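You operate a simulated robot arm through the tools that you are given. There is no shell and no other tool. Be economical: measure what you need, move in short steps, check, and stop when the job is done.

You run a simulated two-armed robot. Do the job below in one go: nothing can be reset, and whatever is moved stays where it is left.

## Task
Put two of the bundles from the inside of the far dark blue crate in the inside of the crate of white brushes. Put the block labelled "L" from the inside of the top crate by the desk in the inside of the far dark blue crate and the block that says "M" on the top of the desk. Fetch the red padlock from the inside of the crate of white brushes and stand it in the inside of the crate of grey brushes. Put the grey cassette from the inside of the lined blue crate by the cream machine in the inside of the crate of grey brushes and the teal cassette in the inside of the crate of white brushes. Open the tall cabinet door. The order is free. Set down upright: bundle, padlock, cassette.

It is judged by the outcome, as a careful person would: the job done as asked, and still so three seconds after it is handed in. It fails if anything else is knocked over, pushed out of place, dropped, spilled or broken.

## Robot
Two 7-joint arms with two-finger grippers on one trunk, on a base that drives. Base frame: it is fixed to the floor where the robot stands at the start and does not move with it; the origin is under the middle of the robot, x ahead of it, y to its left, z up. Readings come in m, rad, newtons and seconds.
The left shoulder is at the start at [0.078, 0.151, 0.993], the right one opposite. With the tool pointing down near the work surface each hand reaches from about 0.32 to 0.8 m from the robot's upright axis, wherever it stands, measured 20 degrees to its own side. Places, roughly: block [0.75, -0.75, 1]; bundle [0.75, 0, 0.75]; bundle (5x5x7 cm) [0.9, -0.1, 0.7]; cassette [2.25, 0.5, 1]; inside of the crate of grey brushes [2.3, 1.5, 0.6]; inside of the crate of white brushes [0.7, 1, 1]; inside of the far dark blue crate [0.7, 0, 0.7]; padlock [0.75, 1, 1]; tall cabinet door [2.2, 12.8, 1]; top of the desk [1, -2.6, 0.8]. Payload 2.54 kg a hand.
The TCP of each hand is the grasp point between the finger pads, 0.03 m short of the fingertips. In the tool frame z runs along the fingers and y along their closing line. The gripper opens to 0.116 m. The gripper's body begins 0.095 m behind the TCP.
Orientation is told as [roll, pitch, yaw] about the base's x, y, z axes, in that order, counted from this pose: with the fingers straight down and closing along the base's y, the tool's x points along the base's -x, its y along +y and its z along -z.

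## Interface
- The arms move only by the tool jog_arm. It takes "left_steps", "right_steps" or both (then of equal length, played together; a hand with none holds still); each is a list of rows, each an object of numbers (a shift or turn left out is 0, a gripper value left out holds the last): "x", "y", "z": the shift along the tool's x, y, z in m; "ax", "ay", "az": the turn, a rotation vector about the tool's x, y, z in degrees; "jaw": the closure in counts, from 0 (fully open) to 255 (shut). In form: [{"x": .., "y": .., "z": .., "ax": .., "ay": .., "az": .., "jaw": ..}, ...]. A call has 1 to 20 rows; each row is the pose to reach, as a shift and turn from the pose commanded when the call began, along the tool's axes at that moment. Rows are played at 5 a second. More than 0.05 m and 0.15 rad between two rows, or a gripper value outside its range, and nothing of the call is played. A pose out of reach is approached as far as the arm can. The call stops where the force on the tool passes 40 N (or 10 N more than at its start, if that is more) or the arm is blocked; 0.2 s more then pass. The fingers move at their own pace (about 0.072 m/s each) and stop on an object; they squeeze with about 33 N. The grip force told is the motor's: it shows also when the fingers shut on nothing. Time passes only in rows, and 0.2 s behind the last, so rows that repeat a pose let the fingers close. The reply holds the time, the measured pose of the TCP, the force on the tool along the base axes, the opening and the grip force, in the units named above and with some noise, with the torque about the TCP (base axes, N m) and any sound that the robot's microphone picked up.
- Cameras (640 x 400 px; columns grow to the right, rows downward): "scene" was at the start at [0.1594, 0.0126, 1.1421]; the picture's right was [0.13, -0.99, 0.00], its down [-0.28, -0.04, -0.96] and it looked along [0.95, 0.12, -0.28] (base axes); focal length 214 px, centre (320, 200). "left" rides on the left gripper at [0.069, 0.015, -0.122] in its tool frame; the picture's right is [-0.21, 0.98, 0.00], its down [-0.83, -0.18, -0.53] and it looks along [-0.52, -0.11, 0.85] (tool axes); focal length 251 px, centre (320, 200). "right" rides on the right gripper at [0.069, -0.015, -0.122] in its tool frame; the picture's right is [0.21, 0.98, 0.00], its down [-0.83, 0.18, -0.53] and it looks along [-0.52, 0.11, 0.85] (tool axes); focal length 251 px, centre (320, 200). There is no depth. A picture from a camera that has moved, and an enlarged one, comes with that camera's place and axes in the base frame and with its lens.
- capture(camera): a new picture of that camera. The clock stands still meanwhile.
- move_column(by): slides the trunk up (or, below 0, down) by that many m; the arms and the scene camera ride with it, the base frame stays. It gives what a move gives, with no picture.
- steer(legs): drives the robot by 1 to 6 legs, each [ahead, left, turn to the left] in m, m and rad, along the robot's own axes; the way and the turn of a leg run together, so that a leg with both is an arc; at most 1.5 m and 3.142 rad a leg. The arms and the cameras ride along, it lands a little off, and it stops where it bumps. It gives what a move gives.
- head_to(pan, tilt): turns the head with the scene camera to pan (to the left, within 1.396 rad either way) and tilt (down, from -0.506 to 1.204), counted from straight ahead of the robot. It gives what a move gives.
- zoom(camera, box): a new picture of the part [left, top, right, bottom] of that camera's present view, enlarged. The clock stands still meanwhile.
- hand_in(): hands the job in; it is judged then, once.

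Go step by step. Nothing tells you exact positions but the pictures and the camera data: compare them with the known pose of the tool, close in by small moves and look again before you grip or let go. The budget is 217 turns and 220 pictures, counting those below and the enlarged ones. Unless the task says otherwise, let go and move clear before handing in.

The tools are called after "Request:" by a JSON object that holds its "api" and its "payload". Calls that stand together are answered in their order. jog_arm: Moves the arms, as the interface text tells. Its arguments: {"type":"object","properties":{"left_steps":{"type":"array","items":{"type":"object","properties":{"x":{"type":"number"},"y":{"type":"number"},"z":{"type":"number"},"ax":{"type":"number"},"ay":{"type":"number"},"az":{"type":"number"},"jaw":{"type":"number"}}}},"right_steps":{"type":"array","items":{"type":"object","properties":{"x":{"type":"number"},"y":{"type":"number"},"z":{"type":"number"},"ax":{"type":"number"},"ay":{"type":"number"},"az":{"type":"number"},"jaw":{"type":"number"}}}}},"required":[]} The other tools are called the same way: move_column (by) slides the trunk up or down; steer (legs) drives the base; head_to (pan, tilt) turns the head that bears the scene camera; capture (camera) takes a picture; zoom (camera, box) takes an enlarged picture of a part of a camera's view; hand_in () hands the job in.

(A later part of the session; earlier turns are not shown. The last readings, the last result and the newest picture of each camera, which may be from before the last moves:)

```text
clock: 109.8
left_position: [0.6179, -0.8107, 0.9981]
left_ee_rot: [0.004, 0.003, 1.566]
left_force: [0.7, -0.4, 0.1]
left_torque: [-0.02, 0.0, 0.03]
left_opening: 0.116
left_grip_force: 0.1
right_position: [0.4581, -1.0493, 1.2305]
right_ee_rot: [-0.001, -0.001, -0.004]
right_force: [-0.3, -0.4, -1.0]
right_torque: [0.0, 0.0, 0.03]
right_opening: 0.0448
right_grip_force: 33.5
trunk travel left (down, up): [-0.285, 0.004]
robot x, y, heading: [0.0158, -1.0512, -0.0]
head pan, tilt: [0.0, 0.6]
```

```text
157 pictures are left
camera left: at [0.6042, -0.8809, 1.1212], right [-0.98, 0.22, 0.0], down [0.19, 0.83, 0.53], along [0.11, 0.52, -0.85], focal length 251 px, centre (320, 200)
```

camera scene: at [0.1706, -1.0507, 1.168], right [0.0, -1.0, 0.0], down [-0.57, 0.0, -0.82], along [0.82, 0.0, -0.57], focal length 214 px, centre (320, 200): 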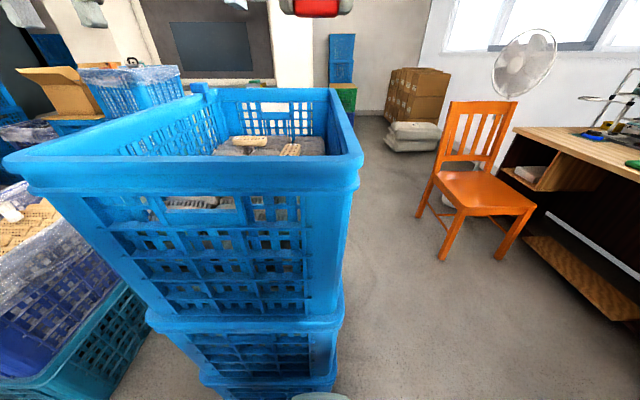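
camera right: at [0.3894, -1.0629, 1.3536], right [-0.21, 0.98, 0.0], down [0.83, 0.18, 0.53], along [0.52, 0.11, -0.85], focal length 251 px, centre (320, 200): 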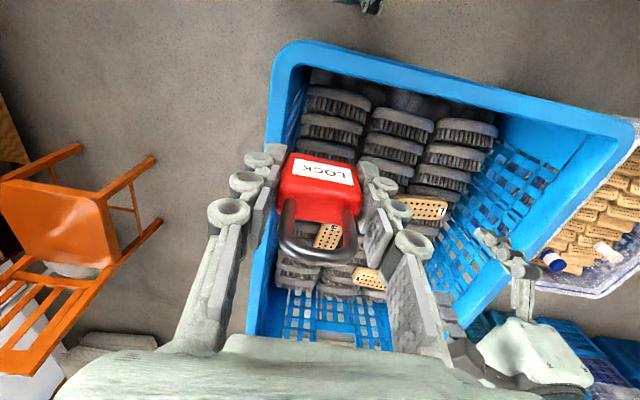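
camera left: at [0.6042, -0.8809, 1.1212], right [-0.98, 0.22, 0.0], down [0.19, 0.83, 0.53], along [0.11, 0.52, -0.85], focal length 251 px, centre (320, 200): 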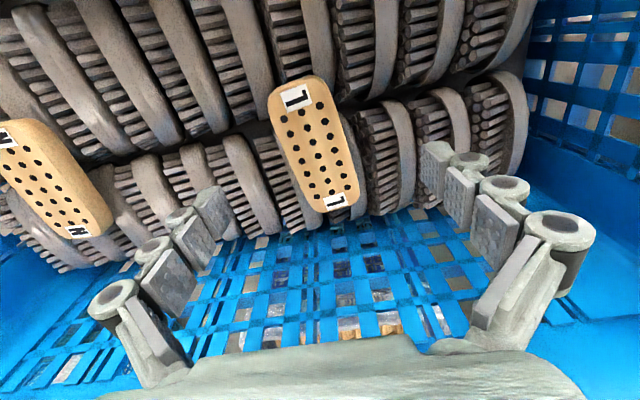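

L's top is at z≈.929, centre (.623,-.815). I'll descend and grip it, then lift slowly.

Request:
{"api": "jog_arm", "payload": {"left_steps": [{"y": -0.005, "x": 0.003, "z": 0.03}, {"y": -0.005, "x": 0.003, "z": 0.05}, {"y": -0.005, "x": 0.003, "z": 0.062}, {"y": -0.005, "x": 0.003, "z": 0.062, "jaw": 255}, {"y": -0.005, "x": 0.003, "z": 0.062, "jaw": 255}, {"y": -0.005, "x": 0.003, "z": 0.062, "jaw": 255}, {"y": -0.005, "x": 0.003, "z": 0.062, "jaw": 255}, {"y": -0.005, "x": 0.003, "z": 0.062, "jaw": 255}, {"y": -0.005, "x": 0.003, "z": 0.059, "jaw": 255}, {"y": -0.005, "x": 0.003, "z": 0.054, "jaw": 255}, {"y": -0.005, "x": 0.003, "z": 0.047, "jaw": 255}, {"y": -0.005, "x": 0.003, "z": 0.039, "jaw": 255}, {"y": -0.005, "x": 0.003, "z": 0.03, "jaw": 255}]}}

Request:
{"api": "capture", "payload": {"camera": "left"}}

```text
clock: 111.0
left_position: [0.6121, -0.8169, 0.9539]
left_ee_rot: [-0.002, 0.007, 1.562]
left_force: [-36.9, 2.2, 56.0]
left_torque: [0.67, 2.43, 0.29]
left_opening: 0.0686
left_grip_force: 31.4
right_position: [0.4511, -1.0483, 1.2343]
right_ee_rot: [0.0, -0.009, -0.001]
right_force: [-0.2, 0.2, -0.5]
right_torque: [-0.02, 0.02, -0.02]
right_opening: 0.0449
right_grip_force: 32.5
trunk travel left (down, up): [-0.285, 0.004]
robot x, y, heading: [0.0154, -1.0521, -0.003]
head pan, tilt: [0.0, 0.6]
stopped in row 6 (left hand): the force on the tool passed its limit at 46 N (the readings are from after the stop); the commanded pose is now the measured one
```

```text
156 pictures are left
camera left: at [0.5967, -0.8853, 1.0767], right [-0.97, 0.22, 0.0], down [0.19, 0.83, 0.53], along [0.12, 0.51, -0.85], focal length 251 px, centre (320, 200)
```

left: 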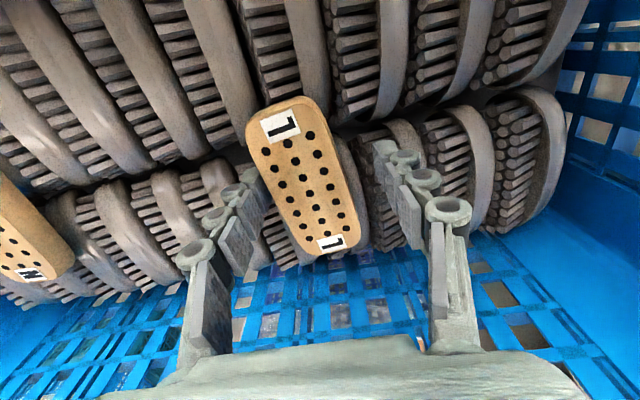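

The fingertips met the brush bristles. I'll open, back up slightly, recentre on the block and descend less deeply.

Request:
{"api": "jog_arm", "payload": {"left_steps": [{"z": -0.005, "jaw": 0}, {"z": -0.015, "jaw": 0}, {"z": -0.025, "jaw": 0}, {"z": -0.025, "y": -0.009, "jaw": 0}, {"z": -0.025, "y": -0.009, "x": -0.004, "jaw": 0}]}}

Request:
{"api": "capture", "payload": {"camera": "left"}}

```text
clock: 112.2
left_position: [0.6304, -0.8117, 0.9659]
left_ee_rot: [0.004, 0.007, 1.565]
left_force: [-0.1, -0.4, -0.1]
left_torque: [-0.01, -0.02, -0.03]
left_opening: 0.116
left_grip_force: 0.1
right_position: [0.4581, -1.0482, 1.2301]
right_ee_rot: [-0.001, 0.0, -0.003]
right_force: [0.4, 0.6, -2.2]
right_torque: [-0.01, -0.01, 0.03]
right_opening: 0.0449
right_grip_force: 33.3
trunk travel left (down, up): [-0.285, 0.004]
robot x, y, heading: [0.0142, -1.0512, 0.003]
head pan, tilt: [0.0, 0.6]
```

```text
155 pictures are left
camera left: at [0.6152, -0.8797, 1.089], right [-0.98, 0.22, 0.0], down [0.19, 0.83, 0.53], along [0.11, 0.52, -0.85], focal length 251 px, centre (320, 200)
```

left: 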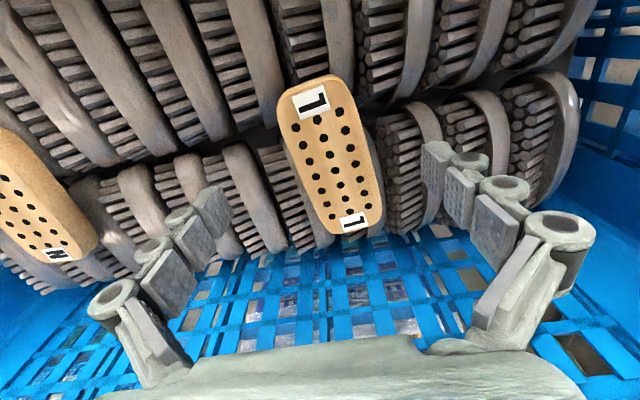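

Request:
{"api": "jog_arm", "payload": {"left_steps": [{"y": 0.006, "x": 0.004, "z": 0.006}, {"y": 0.006, "x": 0.004, "z": 0.014}, {"y": 0.006, "x": 0.004, "z": 0.014, "jaw": 100}, {"y": 0.006, "x": 0.004, "z": 0.014, "jaw": 255}, {"y": 0.006, "x": 0.004, "z": 0.014, "jaw": 255}, {"y": 0.006, "x": 0.004, "z": 0.014, "jaw": 255}, {"y": 0.006, "x": 0.004, "z": 0.014, "jaw": 255}]}}

Request:
{"api": "capture", "payload": {"camera": "left"}}

```text
clock: 113.8
left_position: [0.6231, -0.8162, 0.9569]
left_ee_rot: [-0.003, 0.005, 1.566]
left_force: [-5.4, 1.2, 32.2]
left_torque: [0.22, 0.64, 0.1]
left_opening: 0.0451
left_grip_force: 33.1
right_position: [0.4557, -1.0489, 1.2318]
right_ee_rot: [0.002, -0.002, -0.004]
right_force: [0.0, 0.2, -1.1]
right_torque: [0.04, -0.01, 0.02]
right_opening: 0.0449
right_grip_force: 32.4
trunk travel left (down, up): [-0.285, 0.004]
robot x, y, heading: [0.0143, -1.0499, -0.003]
head pan, tilt: [0.0, 0.6]
```

```text
154 pictures are left
camera left: at [0.6068, -0.8845, 1.0793], right [-0.98, 0.22, 0.0], down [0.18, 0.83, 0.53], along [0.12, 0.52, -0.85], focal length 251 px, centre (320, 200)
```

left: 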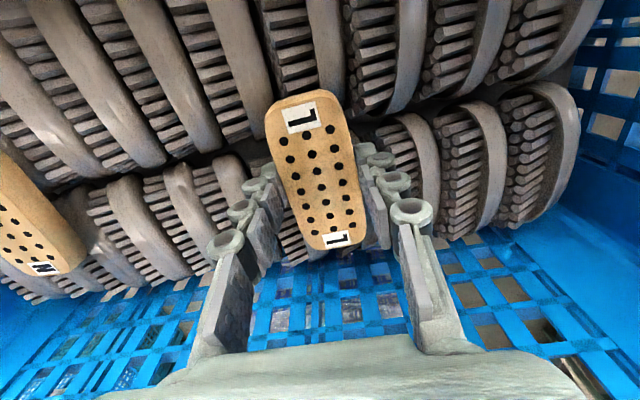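

The block is gripped (45 mm). Lifting slowly.

Request:
{"api": "jog_arm", "payload": {"left_steps": [{"z": -0.003}, {"z": -0.006}, {"z": -0.011}, {"z": -0.018}, {"z": -0.026}, {"z": -0.036}, {"z": -0.048}, {"z": -0.06}, {"z": -0.075}, {"z": -0.09}, {"z": -0.105}, {"z": -0.12}, {"z": -0.14}, {"z": -0.16}, {"z": -0.18}, {"z": -0.2}, {"z": -0.22}, {"z": -0.24}, {"z": -0.26}]}}

Request:
{"api": "capture", "payload": {"camera": "left"}}

```text
clock: 117.8
left_position: [0.6274, -0.8136, 1.2121]
left_ee_rot: [0.002, 0.005, 1.566]
left_force: [-0.3, -0.4, -1.2]
left_torque: [0.03, -0.02, 0.01]
left_opening: 0.0448
left_grip_force: 32.7
right_position: [0.4566, -1.0487, 1.2309]
right_ee_rot: [0.002, 0.001, -0.003]
right_force: [-0.3, -0.2, -0.6]
right_torque: [-0.01, 0.0, 0.04]
right_opening: 0.045
right_grip_force: 34.0
trunk travel left (down, up): [-0.285, 0.004]
robot x, y, heading: [0.0142, -1.0522, -0.0]
head pan, tilt: [0.0, 0.6]
```

```text
153 pictures are left
camera left: at [0.6118, -0.8822, 1.3342], right [-0.98, 0.22, 0.0], down [0.19, 0.83, 0.53], along [0.12, 0.52, -0.85], focal length 251 px, centre (320, 200)
```

left: 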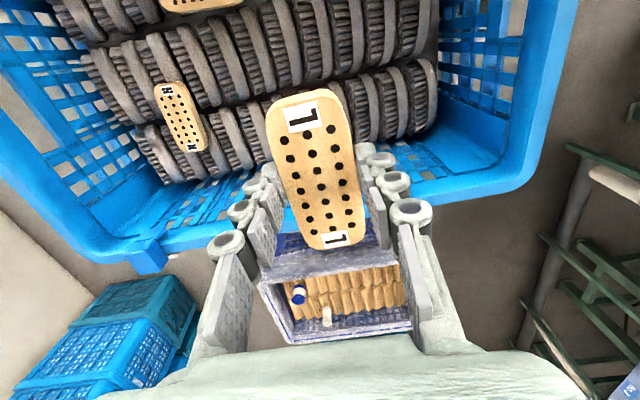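

L is up. I'll retract the hand, then strafe left to face the dark blue crate.

Request:
{"api": "jog_arm", "payload": {"left_steps": [{"y": 0.02}, {"y": 0.045}, {"y": 0.07}, {"y": 0.095}, {"y": 0.12}, {"y": 0.14}, {"y": 0.15}]}}

Request:
{"api": "steer", "payload": {"legs": [[-0.06, 0, 0], [0, 0.78, 0]]}}

Request:
{"api": "capture", "payload": {"camera": "left"}}

Request:
{"api": "capture", "payload": {"camera": "scene"}}

```text
clock: 119.5
left_position: [0.4761, -0.8145, 1.2127]
left_ee_rot: [0.005, 0.007, 1.567]
left_force: [-0.7, -0.4, -1.6]
left_torque: [0.0, 0.07, 0.0]
left_opening: 0.0447
left_grip_force: 32.7
right_position: [0.4582, -1.0488, 1.2309]
right_ee_rot: [-0.001, 0.0, -0.003]
right_force: [0.6, 0.6, -1.0]
right_torque: [0.01, -0.01, -0.02]
right_opening: 0.0446
right_grip_force: 33.5
trunk travel left (down, up): [-0.285, 0.004]
robot x, y, heading: [0.016, -1.0564, -0.003]
head pan, tilt: [0.0, 0.6]
```

```text
clock: 128.1
left_position: [0.4133, -0.0153, 1.2135]
left_ee_rot: [0.005, 0.004, 1.573]
left_force: [0.6, -0.2, -0.1]
left_torque: [-0.02, 0.01, 0.01]
left_opening: 0.0446
left_grip_force: 32.7
right_position: [0.3961, -0.2494, 1.2304]
right_ee_rot: [0.0, 0.001, 0.005]
right_force: [-0.1, -0.3, -2.0]
right_torque: [-0.03, 0.03, 0.01]
right_opening: 0.0449
right_grip_force: 32.4
trunk travel left (down, up): [-0.285, 0.004]
robot x, y, heading: [-0.049, -0.2522, 0.004]
head pan, tilt: [0.0, 0.6]
```

```text
152 pictures are left
camera left: at [0.3988, -0.0829, 1.3344], right [-0.98, 0.21, 0.0], down [0.18, 0.83, 0.53], along [0.11, 0.52, -0.85], focal length 251 px, centre (320, 200)
```

left: 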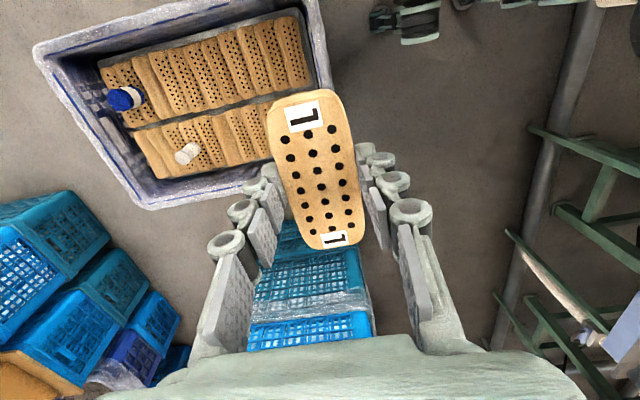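

```text
151 pictures are left
camera scene: at [0.108, -0.2541, 1.1681], right [0.01, -1.0, 0.0], down [-0.57, 0.0, -0.83], along [0.82, 0.0, -0.57], focal length 214 px, centre (320, 200)
```

scene: 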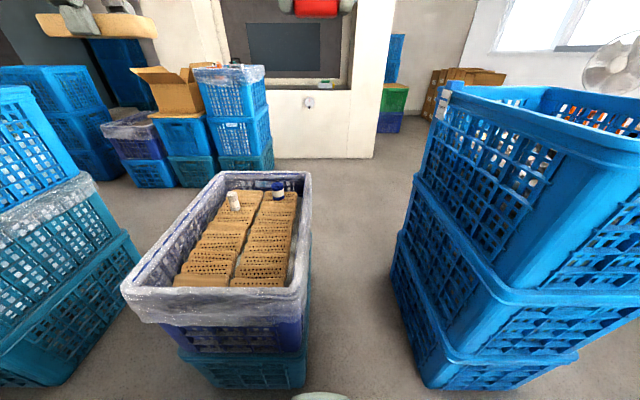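

I'll take L over the racks at about (.55,0) and lower it toward the surface.

Request:
{"api": "jog_arm", "payload": {"left_steps": [{"y": -0.02, "z": 0.005}, {"y": -0.045, "z": 0.015}, {"y": -0.07, "z": 0.03}, {"y": -0.095, "z": 0.05}, {"y": -0.12, "z": 0.07}, {"y": -0.137, "z": 0.09}, {"y": -0.137, "z": 0.115}, {"y": -0.137, "z": 0.14}, {"y": -0.137, "z": 0.165}, {"y": -0.137, "z": 0.19}, {"y": -0.137, "z": 0.215}, {"y": -0.137, "z": 0.24}, {"y": -0.137, "z": 0.265}, {"y": -0.137, "z": 0.29}, {"y": -0.137, "z": 0.315}, {"y": -0.137, "z": 0.34}, {"y": -0.137, "z": 0.365}, {"y": -0.137, "z": 0.39}, {"y": -0.137, "z": 0.41}, {"y": -0.137, "z": 0.425}]}}

Request:
{"api": "capture", "payload": {"camera": "left"}}

Request:
{"api": "capture", "payload": {"camera": "scene"}}

```text
clock: 132.3
left_position: [0.5457, -0.0158, 0.7848]
left_ee_rot: [0.003, 0.008, 1.575]
left_force: [-0.2, 0.4, 0.0]
left_torque: [-0.02, -0.01, -0.04]
left_opening: 0.0444
left_grip_force: 33.2
right_position: [0.3966, -0.2492, 1.2296]
right_ee_rot: [0.001, 0.001, 0.005]
right_force: [-0.1, -0.4, -0.4]
right_torque: [-0.01, 0.0, -0.01]
right_opening: 0.0451
right_grip_force: 33.2
trunk travel left (down, up): [-0.285, 0.004]
robot x, y, heading: [-0.0462, -0.2582, 0.006]
head pan, tilt: [0.0, 0.6]
```

```text
150 pictures are left
camera left: at [0.5317, -0.0851, 0.908], right [-0.98, 0.21, 0.0], down [0.18, 0.83, 0.53], along [0.11, 0.52, -0.85], focal length 251 px, centre (320, 200)
```

left: 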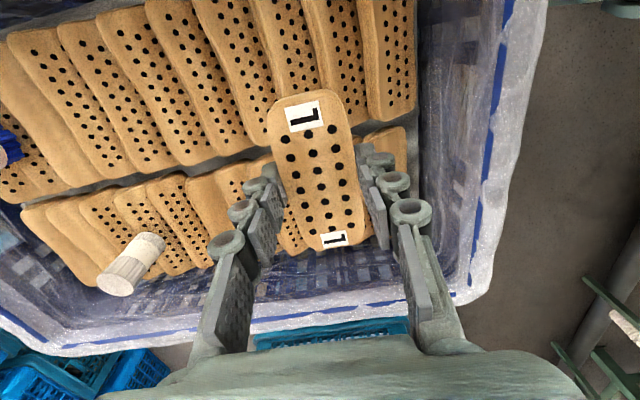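

```text
149 pictures are left
camera scene: at [0.1081, -0.2541, 1.1681], right [0.01, -1.0, 0.0], down [-0.57, 0.0, -0.82], along [0.82, 0.0, -0.57], focal length 214 px, centre (320, 200)
```

scene: 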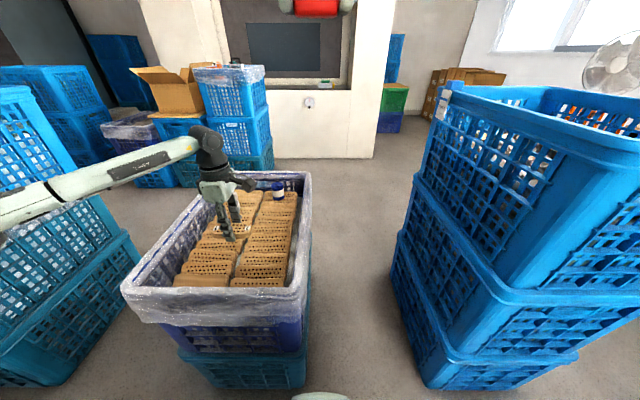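

I'll shift the block onto the right rack column and lower to contact.

Request:
{"api": "jog_arm", "payload": {"left_steps": [{"x": 0.02}, {"x": 0.04}, {"x": 0.055}, {"x": 0.055, "z": 0.015}, {"x": 0.055, "z": 0.03}, {"x": 0.055, "z": 0.045}, {"x": 0.055, "z": 0.055}, {"x": 0.055, "z": 0.06}]}}

Request:
{"api": "jog_arm", "payload": {"left_steps": [{"z": 0.004}, {"z": 0.008}, {"z": 0.011}]}}

Request:
{"api": "capture", "payload": {"camera": "left"}}

```text
clock: 134.1
left_position: [0.5472, -0.0725, 0.7279]
left_ee_rot: [0.003, 0.005, 1.571]
left_force: [0.3, 0.4, -0.7]
left_torque: [0.02, 0.0, 0.07]
left_opening: 0.0447
left_grip_force: 33.3
right_position: [0.397, -0.2487, 1.23]
right_ee_rot: [0.0, 0.0, 0.006]
right_force: [-0.6, 0.3, -0.3]
right_torque: [0.01, -0.03, 0.0]
right_opening: 0.0447
right_grip_force: 33.5
trunk travel left (down, up): [-0.285, 0.004]
robot x, y, heading: [-0.0472, -0.2586, 0.013]
head pan, tilt: [0.0, 0.6]
```

```text
clock: 134.9
left_position: [0.5477, -0.071, 0.7156]
left_ee_rot: [0.005, 0.004, 1.573]
left_force: [0.2, -0.1, 0.1]
left_torque: [-0.03, 0.0, 0.03]
left_opening: 0.0444
left_grip_force: 32.9
right_position: [0.3956, -0.2484, 1.2298]
right_ee_rot: [0.001, -0.001, 0.004]
right_force: [-0.4, -0.8, -0.6]
right_torque: [0.02, -0.01, 0.0]
right_opening: 0.0447
right_grip_force: 33.0
trunk travel left (down, up): [-0.285, 0.004]
robot x, y, heading: [-0.0469, -0.2541, 0.007]
head pan, tilt: [0.0, 0.6]
```

```text
148 pictures are left
camera left: at [0.5337, -0.1395, 0.8381], right [-0.98, 0.21, 0.0], down [0.18, 0.83, 0.53], along [0.11, 0.52, -0.85], focal length 251 px, centre (320, 200)
```

left: 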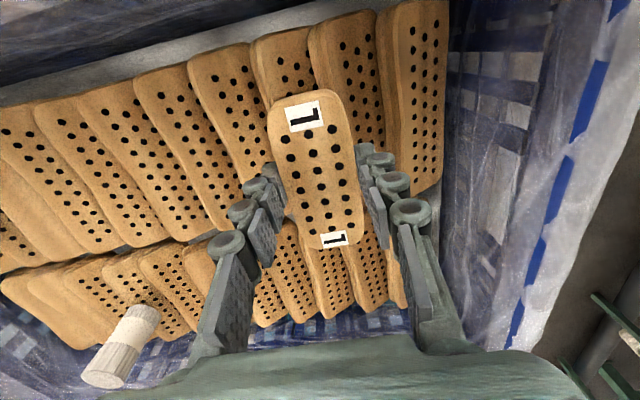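

No contact yet; continue lowering.

Request:
{"api": "jog_arm", "payload": {"left_steps": [{"z": 0.004}, {"z": 0.008}, {"z": 0.012}]}}

Request:
{"api": "jog_arm", "payload": {"left_steps": [{"z": 0.003}, {"z": 0.006}, {"z": 0.009}]}}

Request:
{"api": "capture", "payload": {"camera": "left"}}

```text
clock: 135.7
left_position: [0.5475, -0.0722, 0.7059]
left_ee_rot: [0.003, 0.006, 1.573]
left_force: [0.7, -0.5, -0.7]
left_torque: [0.02, 0.02, -0.04]
left_opening: 0.0446
left_grip_force: 33.0
right_position: [0.3959, -0.2505, 1.2307]
right_ee_rot: [0.0, 0.001, 0.005]
right_force: [-0.4, -0.9, -0.5]
right_torque: [0.01, -0.02, -0.04]
right_opening: 0.0447
right_grip_force: 33.4
trunk travel left (down, up): [-0.285, 0.004]
robot x, y, heading: [-0.0466, -0.2565, 0.003]
head pan, tilt: [0.0, 0.6]
```

```text
clock: 136.5
left_position: [0.5473, -0.0722, 0.6952]
left_ee_rot: [0.005, 0.007, 1.573]
left_force: [-0.3, -0.1, -0.8]
left_torque: [0.0, 0.01, -0.01]
left_opening: 0.0446
left_grip_force: 33.5
right_position: [0.3962, -0.2498, 1.2304]
right_ee_rot: [0.001, 0.0, 0.006]
right_force: [-0.3, 0.5, -1.3]
right_torque: [-0.02, -0.04, 0.0]
right_opening: 0.0449
right_grip_force: 33.0
trunk travel left (down, up): [-0.285, 0.004]
robot x, y, heading: [-0.0473, -0.2563, 0.002]
head pan, tilt: [0.0, 0.6]
```

```text
147 pictures are left
camera left: at [0.5328, -0.1407, 0.8176], right [-0.98, 0.21, 0.0], down [0.18, 0.83, 0.53], along [0.11, 0.52, -0.85], focal length 251 px, centre (320, 200)
```

left: 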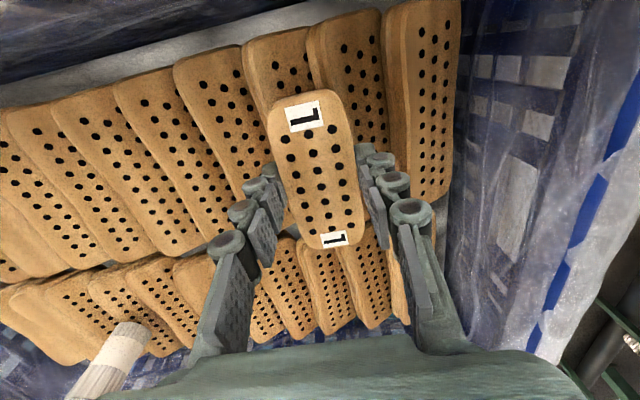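

Request:
{"api": "jog_arm", "payload": {"left_steps": [{"z": 0.003}, {"z": 0.006}, {"z": 0.009}]}}

Request:
{"api": "jog_arm", "payload": {"left_steps": [{"z": 0.003}, {"z": 0.006}]}}

Request:
{"api": "capture", "payload": {"camera": "left"}}

```text
clock: 137.3
left_position: [0.5485, -0.0727, 0.6858]
left_ee_rot: [0.005, 0.005, 1.573]
left_force: [0.0, 0.2, -0.6]
left_torque: [0.01, 0.0, 0.01]
left_opening: 0.0443
left_grip_force: 32.7
right_position: [0.3966, -0.2482, 1.23]
right_ee_rot: [0.0, 0.002, 0.006]
right_force: [1.3, -1.3, 0.0]
right_torque: [0.01, 0.01, -0.01]
right_opening: 0.0448
right_grip_force: 32.8
trunk travel left (down, up): [-0.285, 0.004]
robot x, y, heading: [-0.0462, -0.2589, 0.0]
head pan, tilt: [0.0, 0.6]
```

```text
clock: 137.9
left_position: [0.5488, -0.0726, 0.6814]
left_ee_rot: [0.002, 0.004, 1.572]
left_force: [-0.2, 0.1, 2.6]
left_torque: [-0.08, -0.07, 0.0]
left_opening: 0.0444
left_grip_force: 32.7
right_position: [0.3962, -0.2505, 1.2302]
right_ee_rot: [0.0, 0.001, 0.004]
right_force: [0.2, 0.5, -0.8]
right_torque: [-0.01, -0.01, -0.01]
right_opening: 0.0448
right_grip_force: 33.4
trunk travel left (down, up): [-0.285, 0.004]
robot x, y, heading: [-0.0492, -0.2557, 0.002]
head pan, tilt: [0.0, 0.6]
```

```text
146 pictures are left
camera left: at [0.5328, -0.1412, 0.8039], right [-0.98, 0.21, 0.0], down [0.18, 0.83, 0.53], along [0.11, 0.52, -0.85], focal length 251 px, centre (320, 200)
```

left: 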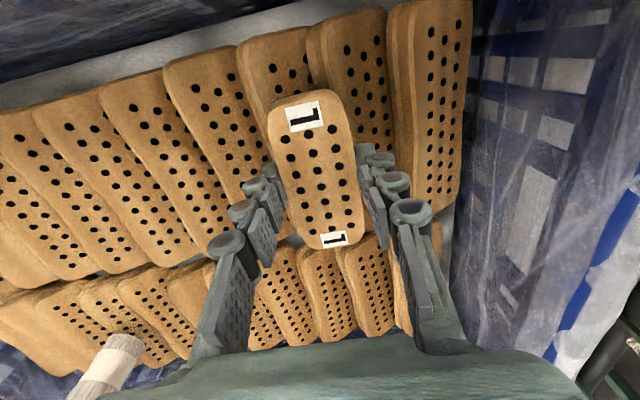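

It is just touching. I'll press 2 mm more, release and rise.

Request:
{"api": "jog_arm", "payload": {"left_steps": [{"z": 0.002}, {"z": 0.002, "jaw": 120}, {"z": 0.002, "jaw": 60}, {"z": 0.002, "jaw": 60}, {"z": 0.002, "jaw": 60}, {"z": -0.03, "jaw": 60}, {"z": -0.07}, {"z": -0.11}, {"z": -0.15}, {"z": -0.19}, {"z": -0.23}]}}

Request:
{"api": "capture", "payload": {"camera": "left"}}

```text
clock: 140.3
left_position: [0.5473, -0.0714, 0.9102]
left_ee_rot: [0.005, 0.005, 1.573]
left_force: [-0.2, -0.7, 0.1]
left_torque: [0.0, 0.01, 0.01]
left_opening: 0.0886
left_grip_force: 0.2
right_position: [0.3972, -0.2498, 1.231]
right_ee_rot: [0.001, 0.001, 0.004]
right_force: [0.1, -0.2, -0.9]
right_torque: [0.04, 0.0, 0.0]
right_opening: 0.0447
right_grip_force: 32.8
trunk travel left (down, up): [-0.285, 0.004]
robot x, y, heading: [-0.0493, -0.2562, 0.003]
head pan, tilt: [0.0, 0.6]
```

```text
145 pictures are left
camera left: at [0.5329, -0.1403, 1.0322], right [-0.98, 0.21, 0.0], down [0.18, 0.83, 0.53], along [0.11, 0.52, -0.85], focal length 251 px, centre (320, 200)
```

left: 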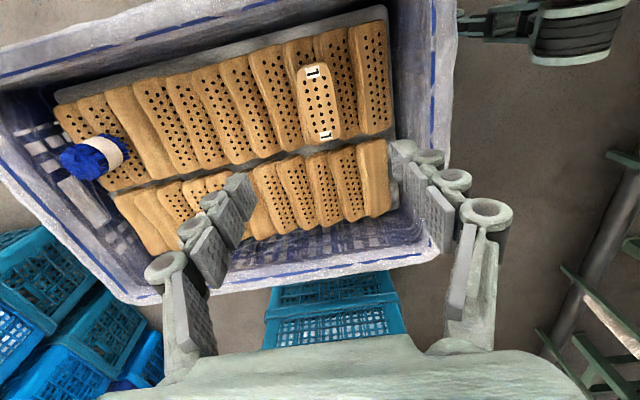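

L lies in the dark blue crate. I'll raise the hand, and go back to the desk-side crate for M.

Request:
{"api": "jog_arm", "payload": {"left_steps": [{"z": -0.04}, {"z": -0.08}, {"z": -0.12}, {"z": -0.16}, {"z": -0.2}, {"z": -0.24}, {"z": -0.28}, {"z": -0.3, "y": 0.04}, {"z": -0.31, "y": 0.08}]}}

Request:
{"api": "steer", "payload": {"legs": [[0, -0.94, 0], [0.08, 0, 0]]}}

Request:
{"api": "capture", "payload": {"camera": "left"}}

Request:
{"api": "capture", "payload": {"camera": "right"}}

Request:
{"api": "capture", "payload": {"camera": "scene"}}

```text
clock: 142.3
left_position: [0.4662, -0.0679, 1.2168]
left_ee_rot: [0.003, 0.007, 1.575]
left_force: [0.2, 0.2, 0.2]
left_torque: [0.01, -0.03, 0.0]
left_opening: 0.0887
left_grip_force: 0.1
right_position: [0.3967, -0.2491, 1.2303]
right_ee_rot: [0.0, -0.002, 0.005]
right_force: [0.0, 0.3, -0.5]
right_torque: [0.01, 0.0, -0.01]
right_opening: 0.0449
right_grip_force: 32.3
trunk travel left (down, up): [-0.285, 0.004]
robot x, y, heading: [-0.0488, -0.2554, 0.009]
head pan, tilt: [0.0, 0.6]
```

```text
clock: 152.4
left_position: [0.5488, -1.0222, 1.2157]
left_ee_rot: [0.007, 0.006, 1.564]
left_force: [-0.7, 0.3, 0.4]
left_torque: [0.01, 0.06, -0.02]
left_opening: 0.0889
left_grip_force: 0.1
right_position: [0.4764, -1.2035, 1.2303]
right_ee_rot: [0.001, 0.0, -0.004]
right_force: [0.2, 0.1, -0.6]
right_torque: [0.0, 0.06, -0.02]
right_opening: 0.0449
right_grip_force: 33.0
trunk travel left (down, up): [-0.285, 0.004]
robot x, y, heading: [0.0294, -1.2054, -0.001]
head pan, tilt: [0.0, 0.6]
```

```text
144 pictures are left
camera left: at [0.5338, -1.0911, 1.3381], right [-0.98, 0.22, 0.0], down [0.19, 0.83, 0.53], along [0.11, 0.52, -0.85], focal length 251 px, centre (320, 200)
```

left: 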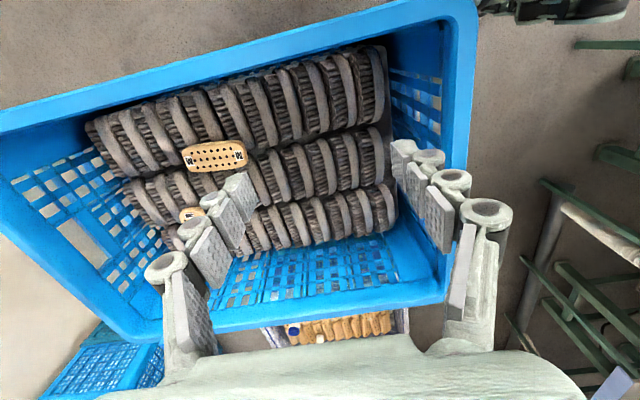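

```text
143 pictures are left
camera right: at [0.4068, -1.2173, 1.3531], right [-0.21, 0.98, 0.0], down [0.83, 0.18, 0.53], along [0.52, 0.11, -0.85], focal length 251 px, centre (320, 200)
```

right: 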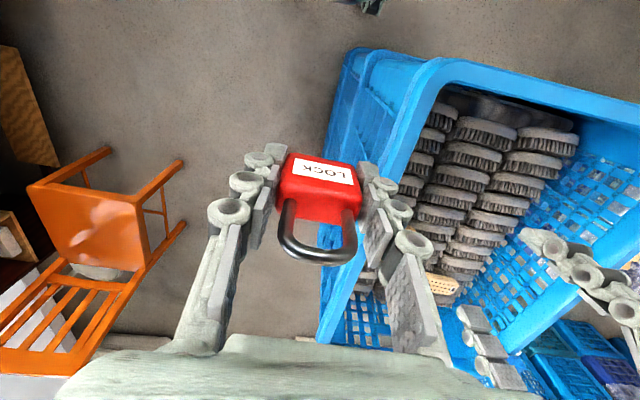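

```text
142 pictures are left
camera scene: at [0.1869, -1.2052, 1.168], right [0.0, -1.0, 0.0], down [-0.57, 0.0, -0.82], along [0.82, 0.0, -0.57], focal length 214 px, centre (320, 200)
```

scene: 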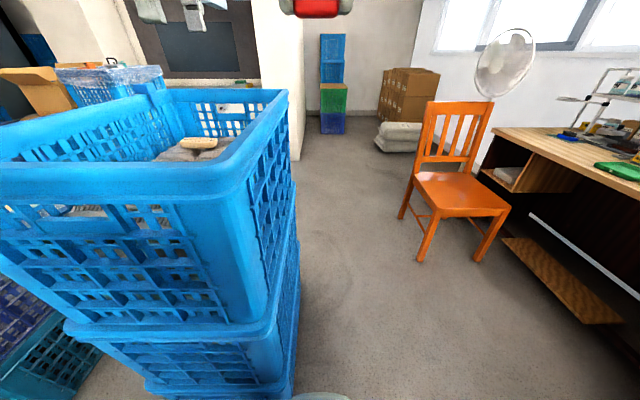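

M is at about (.742,-.97), long side along x. It is too far from here, so I'll swing the gripper back, then drive along the crate's right side and turn toward it.

Request:
{"api": "jog_arm", "payload": {"left_steps": [{"az": 7.5}, {"az": 15}, {"az": 22.5}, {"az": 30}, {"az": 37.5}, {"az": 45}, {"az": 52.5}, {"az": 60}, {"az": 67.5}, {"az": 75}, {"az": 82.5}, {"az": 90}]}}

Request:
{"api": "steer", "payload": {"legs": [[0, -0.38, 0], [0.32, 0, 0], [0, 0, 0.8]]}}

Request:
{"api": "capture", "payload": {"camera": "left"}}

Request:
{"api": "capture", "payload": {"camera": "scene"}}

```text
clock: 155.0
left_position: [0.5497, -1.0222, 1.216]
left_ee_rot: [-0.005, 0.004, -0.011]
left_force: [-0.3, -0.2, 0.0]
left_torque: [-0.01, 0.0, -0.03]
left_opening: 0.0888
left_grip_force: 0.1
right_position: [0.4744, -1.2036, 1.2308]
right_ee_rot: [0.0, -0.001, -0.003]
right_force: [0.3, -0.5, -0.9]
right_torque: [0.0, 0.0, 0.03]
right_opening: 0.0447
right_grip_force: 33.1
trunk travel left (down, up): [-0.285, 0.004]
robot x, y, heading: [0.0289, -1.2047, -0.004]
head pan, tilt: [0.0, 0.6]
```

```text
clock: 163.2
left_position: [0.5765, -1.096, 1.2163]
left_ee_rot: [-0.004, 0.004, 0.799]
left_force: [-1.0, 0.1, 0.0]
left_torque: [0.03, -0.02, 0.03]
left_opening: 0.0887
left_grip_force: 0.0
right_position: [0.6553, -1.2734, 1.2295]
right_ee_rot: [0.0, 0.001, 0.802]
right_force: [-1.2, -0.4, 0.6]
right_torque: [-0.02, -0.03, 0.0]
right_opening: 0.0449
right_grip_force: 32.6
trunk travel left (down, up): [-0.285, 0.004]
robot x, y, heading: [0.3458, -1.5971, 0.802]
head pan, tilt: [0.0, 0.6]
```

```text
141 pictures are left
camera left: at [0.5162, -1.1345, 1.3383], right [-0.55, 0.83, -0.01], down [0.7, 0.47, 0.53], along [0.45, 0.29, -0.85], focal length 251 px, centre (320, 200)
```

left: 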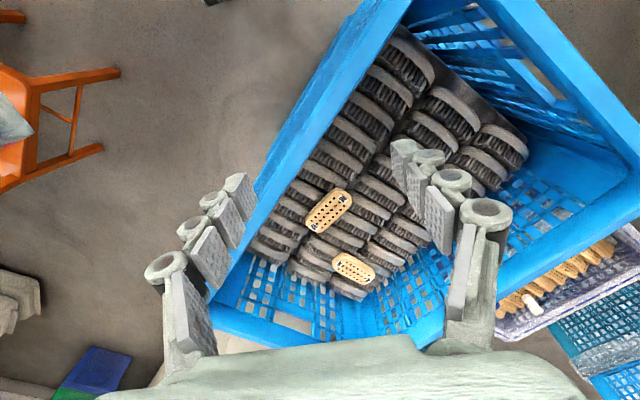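

```text
140 pictures are left
camera scene: at [0.4573, -1.4829, 1.1682], right [0.72, -0.69, 0.0], down [-0.39, -0.41, -0.83], along [0.57, 0.59, -0.56], focal length 214 px, centre (320, 200)
```

scene: 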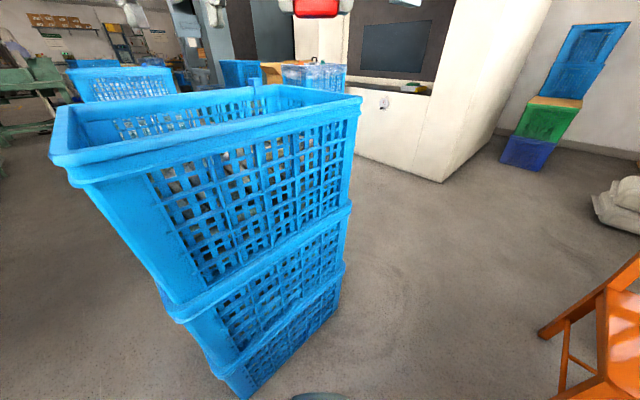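

M is at (.74,-.968), tilted about 12°. To get closer squarely, I'll drive along the crate's side and turn to face it directly.

Request:
{"api": "steer", "payload": {"legs": [[0.281, -0.28, 0], [0, 0, 0.765]]}}

Request:
{"api": "capture", "payload": {"camera": "left"}}

Request:
{"api": "capture", "payload": {"camera": "scene"}}

```text
clock: 168.6
left_position: [0.564, -1.0739, 1.2175]
left_ee_rot: [-0.005, 0.003, 1.575]
left_force: [0.1, -1.4, -0.5]
left_torque: [0.0, 0.0, 0.03]
left_opening: 0.0886
left_grip_force: 0.1
right_position: [0.7446, -1.144, 1.2306]
right_ee_rot: [0.0, 0.0, 1.578]
right_force: [-0.7, 0.5, -1.1]
right_torque: [0.02, -0.05, -0.01]
right_opening: 0.0448
right_grip_force: 32.8
trunk travel left (down, up): [-0.285, 0.004]
robot x, y, heading: [0.7527, -1.5882, 1.576]
head pan, tilt: [0.0, 0.6]
```

```text
139 pictures are left
camera left: at [0.5482, -1.1422, 1.3383], right [-0.98, 0.21, -0.01], down [0.17, 0.83, 0.53], along [0.12, 0.52, -0.85], focal length 251 px, centre (320, 200)
```

left: 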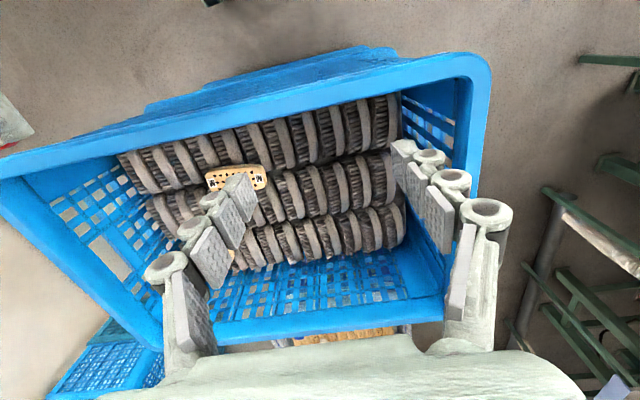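

```text
138 pictures are left
camera scene: at [0.7501, -1.4312, 1.1682], right [1.0, 0.01, 0.0], down [0.0, -0.56, -0.83], along [-0.01, 0.83, -0.56], focal length 214 px, centre (320, 200)
```

scene: 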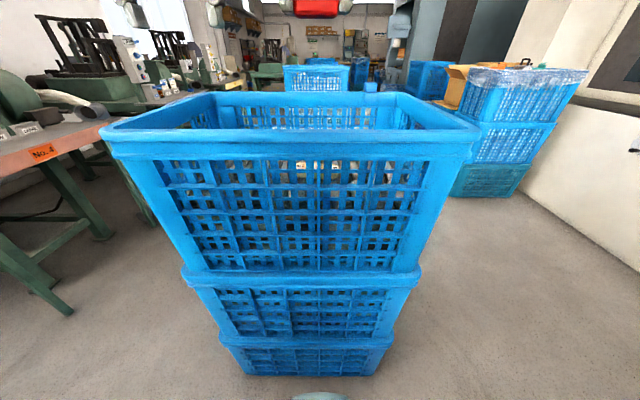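

The padlock hand sits in the middle; I'll move it aside to the robot's right, then rotate and move the left hand over M.

Request:
{"api": "jog_arm", "payload": {"right_steps": [{"y": -0.03}, {"y": -0.06}, {"y": -0.09}, {"y": -0.12}, {"y": -0.15}, {"y": -0.18}, {"y": -0.2}]}}

Request:
{"api": "jog_arm", "payload": {"left_steps": [{"x": -0.01, "y": -0.016, "az": -7}, {"x": -0.02, "y": -0.032, "az": -14}, {"x": -0.03, "y": -0.048, "az": -21}, {"x": -0.04, "y": -0.064, "az": -28}, {"x": -0.05, "y": -0.08, "az": -35}, {"x": -0.06, "y": -0.096, "az": -42}, {"x": -0.07, "y": -0.112, "az": -49}, {"x": -0.08, "y": -0.128, "az": -56}, {"x": -0.09, "y": -0.144, "az": -63}, {"x": -0.1, "y": -0.16, "az": -70}, {"x": -0.106, "y": -0.174, "az": -78}, {"x": -0.106, "y": -0.174, "az": -78, "z": 0.04, "jaw": 0}, {"x": -0.106, "y": -0.174, "az": -78, "z": 0.08}, {"x": -0.106, "y": -0.174, "az": -78, "z": 0.12}, {"x": -0.106, "y": -0.174, "az": -78, "z": 0.16}]}}

Request:
{"api": "capture", "payload": {"camera": "left"}}

```text
clock: 170.2
left_position: [0.5645, -1.0732, 1.2154]
left_ee_rot: [-0.006, 0.004, 1.574]
left_force: [0.6, -0.2, -0.1]
left_torque: [0.02, -0.02, 0.01]
left_opening: 0.0887
left_grip_force: 0.0
right_position: [0.9457, -1.1449, 1.2292]
right_ee_rot: [-0.001, -0.001, 1.579]
right_force: [-0.5, -0.5, -1.0]
right_torque: [0.01, 0.02, -0.02]
right_opening: 0.0449
right_grip_force: 33.0
trunk travel left (down, up): [-0.285, 0.004]
robot x, y, heading: [0.7524, -1.5884, 1.578]
head pan, tilt: [0.0, 0.6]
```

```text
clock: 173.4
left_position: [0.7374, -0.9661, 1.0564]
left_ee_rot: [0.002, 0.005, 2.936]
left_force: [-0.4, 0.3, 0.0]
left_torque: [-0.01, 0.01, 0.02]
left_opening: 0.1161
left_grip_force: 0.1
left hand out of reach, approached as far as the arm can: row 9, 10, 11
right_position: [0.9451, -1.1437, 1.23]
right_ee_rot: [-0.001, -0.001, 1.578]
right_force: [0.3, 0.0, -0.3]
right_torque: [-0.01, -0.04, -0.02]
right_opening: 0.0448
right_grip_force: 33.2
trunk travel left (down, up): [-0.285, 0.004]
robot x, y, heading: [0.7496, -1.5883, 1.577]
head pan, tilt: [0.0, 0.6]
```

```text
137 pictures are left
camera left: at [0.8013, -0.9944, 1.1778], right [-0.41, -0.91, 0.0], down [-0.77, 0.35, 0.53], along [-0.48, 0.22, -0.85], focal length 251 px, centre (320, 200)
```

left: 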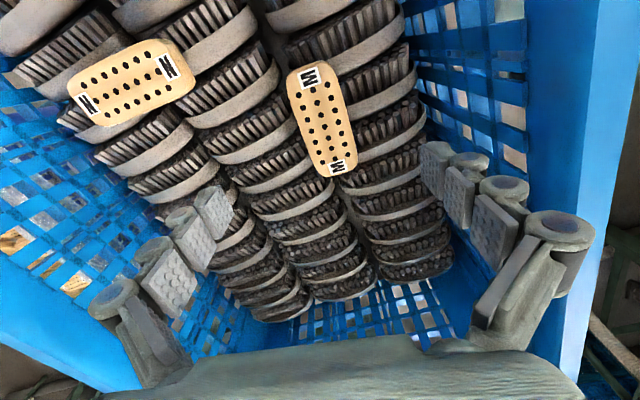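

M is nearly centred. Descend to z≈.953 and grip.

Request:
{"api": "jog_arm", "payload": {"left_steps": [{"x": 0.006, "y": 0.003, "az": -4, "z": 0.03}, {"x": 0.006, "y": 0.003, "az": -4, "z": 0.06}, {"x": 0.006, "y": 0.003, "az": -4, "z": 0.085}, {"x": 0.006, "y": 0.003, "az": -4, "z": 0.1}, {"x": 0.006, "y": 0.003, "az": -4, "z": 0.1, "jaw": 100}, {"x": 0.006, "y": 0.003, "az": -4, "z": 0.1, "jaw": 255}, {"x": 0.006, "y": 0.003, "az": -4, "z": 0.1, "jaw": 255}, {"x": 0.006, "y": 0.003, "az": -4, "z": 0.1, "jaw": 255}, {"x": 0.006, "y": 0.003, "az": -4, "z": 0.1, "jaw": 255}]}}

Request:
{"api": "capture", "payload": {"camera": "left"}}

```text
clock: 175.4
left_position: [0.7437, -0.9719, 0.9575]
left_ee_rot: [0.003, 0.005, 3.008]
left_force: [1.1, 4.0, 6.5]
left_torque: [0.16, -0.07, 0.01]
left_opening: 0.0448
left_grip_force: 32.9
right_position: [0.9465, -1.1443, 1.2308]
right_ee_rot: [-0.002, 0.0, 1.578]
right_force: [-0.5, 0.2, -0.8]
right_torque: [0.03, -0.01, 0.02]
right_opening: 0.0448
right_grip_force: 33.2
trunk travel left (down, up): [-0.285, 0.004]
robot x, y, heading: [0.7516, -1.5933, 1.577]
head pan, tilt: [0.0, 0.6]
```

```text
136 pictures are left
camera left: at [0.8097, -0.9955, 1.0796], right [-0.34, -0.94, 0.0], down [-0.8, 0.29, 0.53], along [-0.5, 0.18, -0.85], focal length 251 px, centre (320, 200)
```

left: 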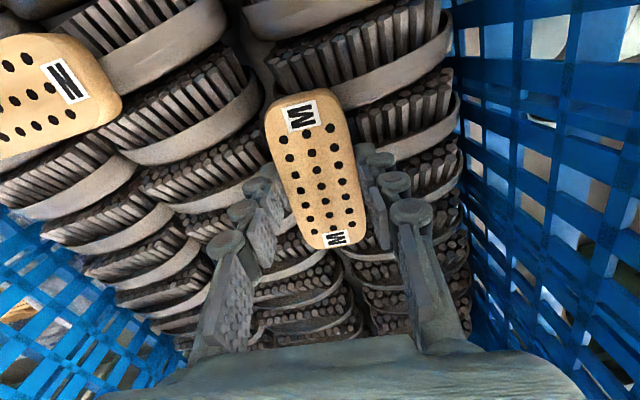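

M is gripped. Slow lift, drawing back toward the robot.

Request:
{"api": "jog_arm", "payload": {"left_steps": [{"z": -0.003}, {"z": -0.007}, {"z": -0.013}, {"z": -0.021}, {"z": -0.031}, {"z": -0.043}, {"z": -0.056}, {"z": -0.07}, {"z": -0.085}, {"z": -0.1}, {"z": -0.115, "y": 0.006}, {"z": -0.13, "y": 0.014}, {"z": -0.145, "y": 0.024}, {"z": -0.16, "y": 0.034}, {"z": -0.175, "y": 0.046}, {"z": -0.19, "y": 0.06}, {"z": -0.205, "y": 0.074}, {"z": -0.22, "y": 0.088}, {"z": -0.235, "y": 0.1}, {"z": -0.25, "y": 0.11}]}}

Request:
{"api": "capture", "payload": {"camera": "left"}}

Request:
{"api": "head_to", "payload": {"pan": -1.39, "tilt": 0.4}}

Request:
{"api": "capture", "payload": {"camera": "scene"}}

```text
clock: 179.6
left_position: [0.7281, -1.0811, 1.2057]
left_ee_rot: [0.001, 0.008, 3.006]
left_force: [0.0, 0.3, -0.5]
left_torque: [-0.03, 0.03, -0.02]
left_opening: 0.045
left_grip_force: 32.9
right_position: [0.9466, -1.145, 1.2297]
right_ee_rot: [0.0, -0.001, 1.577]
right_force: [0.6, -0.7, -0.7]
right_torque: [0.01, 0.0, 0.01]
right_opening: 0.0448
right_grip_force: 33.0
trunk travel left (down, up): [-0.285, 0.004]
robot x, y, heading: [0.7553, -1.5867, 1.568]
head pan, tilt: [0.0, 0.6]
```

```text
135 pictures are left
camera left: at [0.7935, -1.1051, 1.3287], right [-0.34, -0.94, 0.0], down [-0.8, 0.29, 0.53], along [-0.5, 0.18, -0.85], focal length 251 px, centre (320, 200)
```

left: 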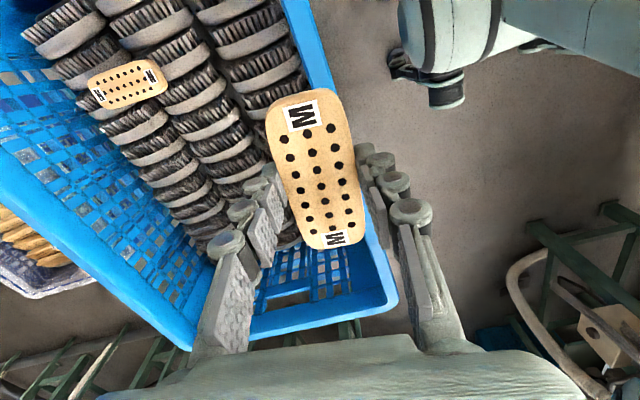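

```text
clock: 181.1
left_position: [0.7287, -1.0803, 1.2061]
left_ee_rot: [0.003, 0.008, 3.004]
left_force: [-0.3, -0.7, -0.6]
left_torque: [0.03, -0.02, 0.01]
left_opening: 0.0448
left_grip_force: 33.0
right_position: [0.9466, -1.1448, 1.2296]
right_ee_rot: [0.001, -0.001, 1.576]
right_force: [0.4, -0.2, -0.5]
right_torque: [0.0, 0.01, 0.0]
right_opening: 0.0445
right_grip_force: 33.4
trunk travel left (down, up): [-0.285, 0.004]
robot x, y, heading: [0.7508, -1.588, 1.579]
head pan, tilt: [-1.389, 0.4]
```

```text
134 pictures are left
camera scene: at [0.8419, -1.5021, 1.1864], right [0.19, -0.98, 0.0], down [-0.38, -0.07, -0.92], along [0.9, 0.17, -0.39], focal length 214 px, centre (320, 200)
```

scene: 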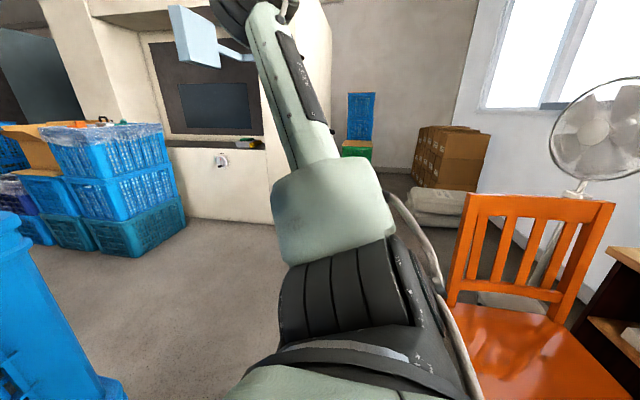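

M is held. I'll back off a little, and turn around to face the desk, then look.

Request:
{"api": "steer", "payload": {"legs": [[-0.06, 0.3, 0], [0, 0, 1.57], [0, 0, 1.57]]}}

Request:
{"api": "head_to", "payload": {"pan": 0.2, "tilt": 0.6}}

Request:
{"api": "capture", "payload": {"camera": "scene"}}

Request:
{"api": "capture", "payload": {"camera": "left"}}

```text
clock: 192.5
left_position: [0.4811, -2.1566, 1.2054]
left_ee_rot: [0.004, 0.006, -0.126]
left_force: [0.4, -1.0, 0.1]
left_torque: [-0.01, 0.04, -0.01]
left_opening: 0.0446
left_grip_force: 33.2
right_position: [0.2631, -2.0938, 1.2302]
right_ee_rot: [0.0, 0.002, -1.554]
right_force: [-0.1, -1.5, -0.9]
right_torque: [0.03, -0.02, 0.04]
right_opening: 0.045
right_grip_force: 33.2
trunk travel left (down, up): [-0.285, 0.004]
robot x, y, heading: [0.4515, -1.6499, -1.554]
head pan, tilt: [-1.389, 0.4]
```

```text
clock: 194.1
left_position: [0.4824, -2.1573, 1.2062]
left_ee_rot: [0.003, 0.008, -0.126]
left_force: [1.0, -0.2, -0.5]
left_torque: [-0.02, 0.01, 0.0]
left_opening: 0.0445
left_grip_force: 32.8
right_position: [0.2619, -2.0936, 1.2295]
right_ee_rot: [0.001, 0.001, -1.553]
right_force: [-0.6, -0.6, -0.4]
right_torque: [-0.01, -0.02, 0.01]
right_opening: 0.0448
right_grip_force: 33.3
trunk travel left (down, up): [-0.285, 0.004]
robot x, y, heading: [0.4505, -1.6487, -1.551]
head pan, tilt: [0.201, 0.6]
```

```text
133 pictures are left
camera scene: at [0.4698, -1.8033, 1.1681], right [-0.98, -0.22, 0.0], down [-0.12, 0.55, -0.83], along [0.18, -0.81, -0.56], focal length 214 px, centre (320, 200)
```

scene: 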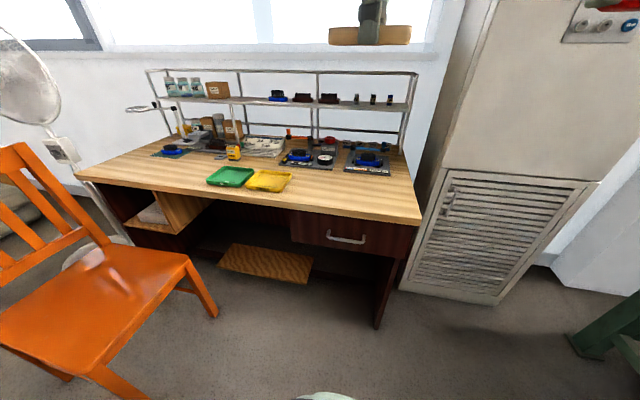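

```text
132 pictures are left
camera left: at [0.415, -2.1342, 1.3283], right [0.34, 0.94, 0.0], down [0.8, -0.29, 0.53], along [0.5, -0.18, -0.85], focal length 251 px, centre (320, 200)
```

left: 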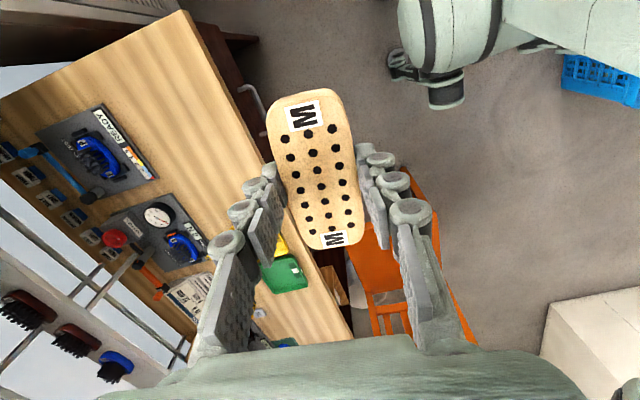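

The desk's near edge is y≈-2.35, x .28–1.61, top z≈.76, and the front-right area near (.55,-2.47) is free. I'll drive forward .22 m.

Request:
{"api": "steer", "payload": {"legs": [[0.22, 0, 0]]}}

Request:
{"api": "capture", "payload": {"camera": "scene"}}

Request:
{"api": "capture", "payload": {"camera": "left"}}

```text
clock: 195.8
left_position: [0.4849, -2.3698, 1.206]
left_ee_rot: [0.004, 0.006, -0.123]
left_force: [-0.3, -0.4, -0.8]
left_torque: [0.03, 0.0, 0.02]
left_opening: 0.0444
left_grip_force: 33.5
right_position: [0.2669, -2.3082, 1.2296]
right_ee_rot: [0.0, 0.0, -1.551]
right_force: [-0.6, 0.1, -0.8]
right_torque: [0.03, 0.03, 0.06]
right_opening: 0.0447
right_grip_force: 33.3
trunk travel left (down, up): [-0.285, 0.004]
robot x, y, heading: [0.4502, -1.8632, -1.549]
head pan, tilt: [0.201, 0.6]
```

```text
131 pictures are left
camera scene: at [0.4742, -2.0156, 1.168], right [-0.98, -0.22, 0.0], down [-0.12, 0.55, -0.82], along [0.18, -0.8, -0.57], focal length 214 px, centre (320, 200)
```

scene: 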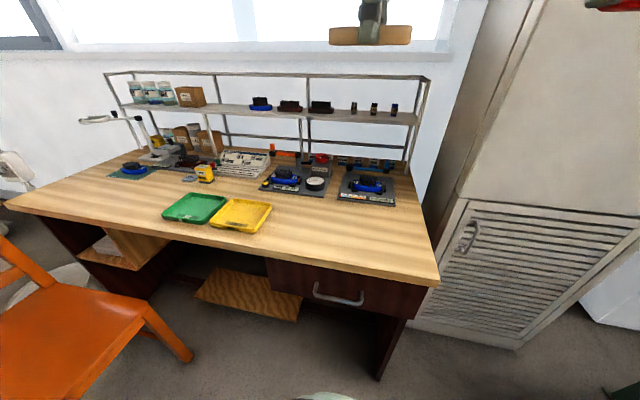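

```text
130 pictures are left
camera left: at [0.42, -2.3467, 1.3279], right [0.33, 0.94, 0.0], down [0.8, -0.28, 0.53], along [0.5, -0.17, -0.85], focal length 251 px, centre (320, 200)
```

left: 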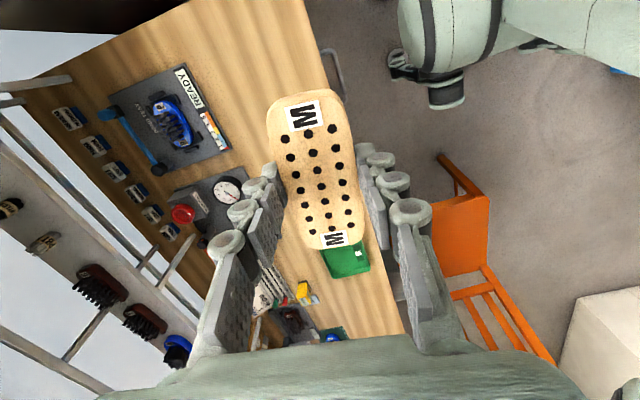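

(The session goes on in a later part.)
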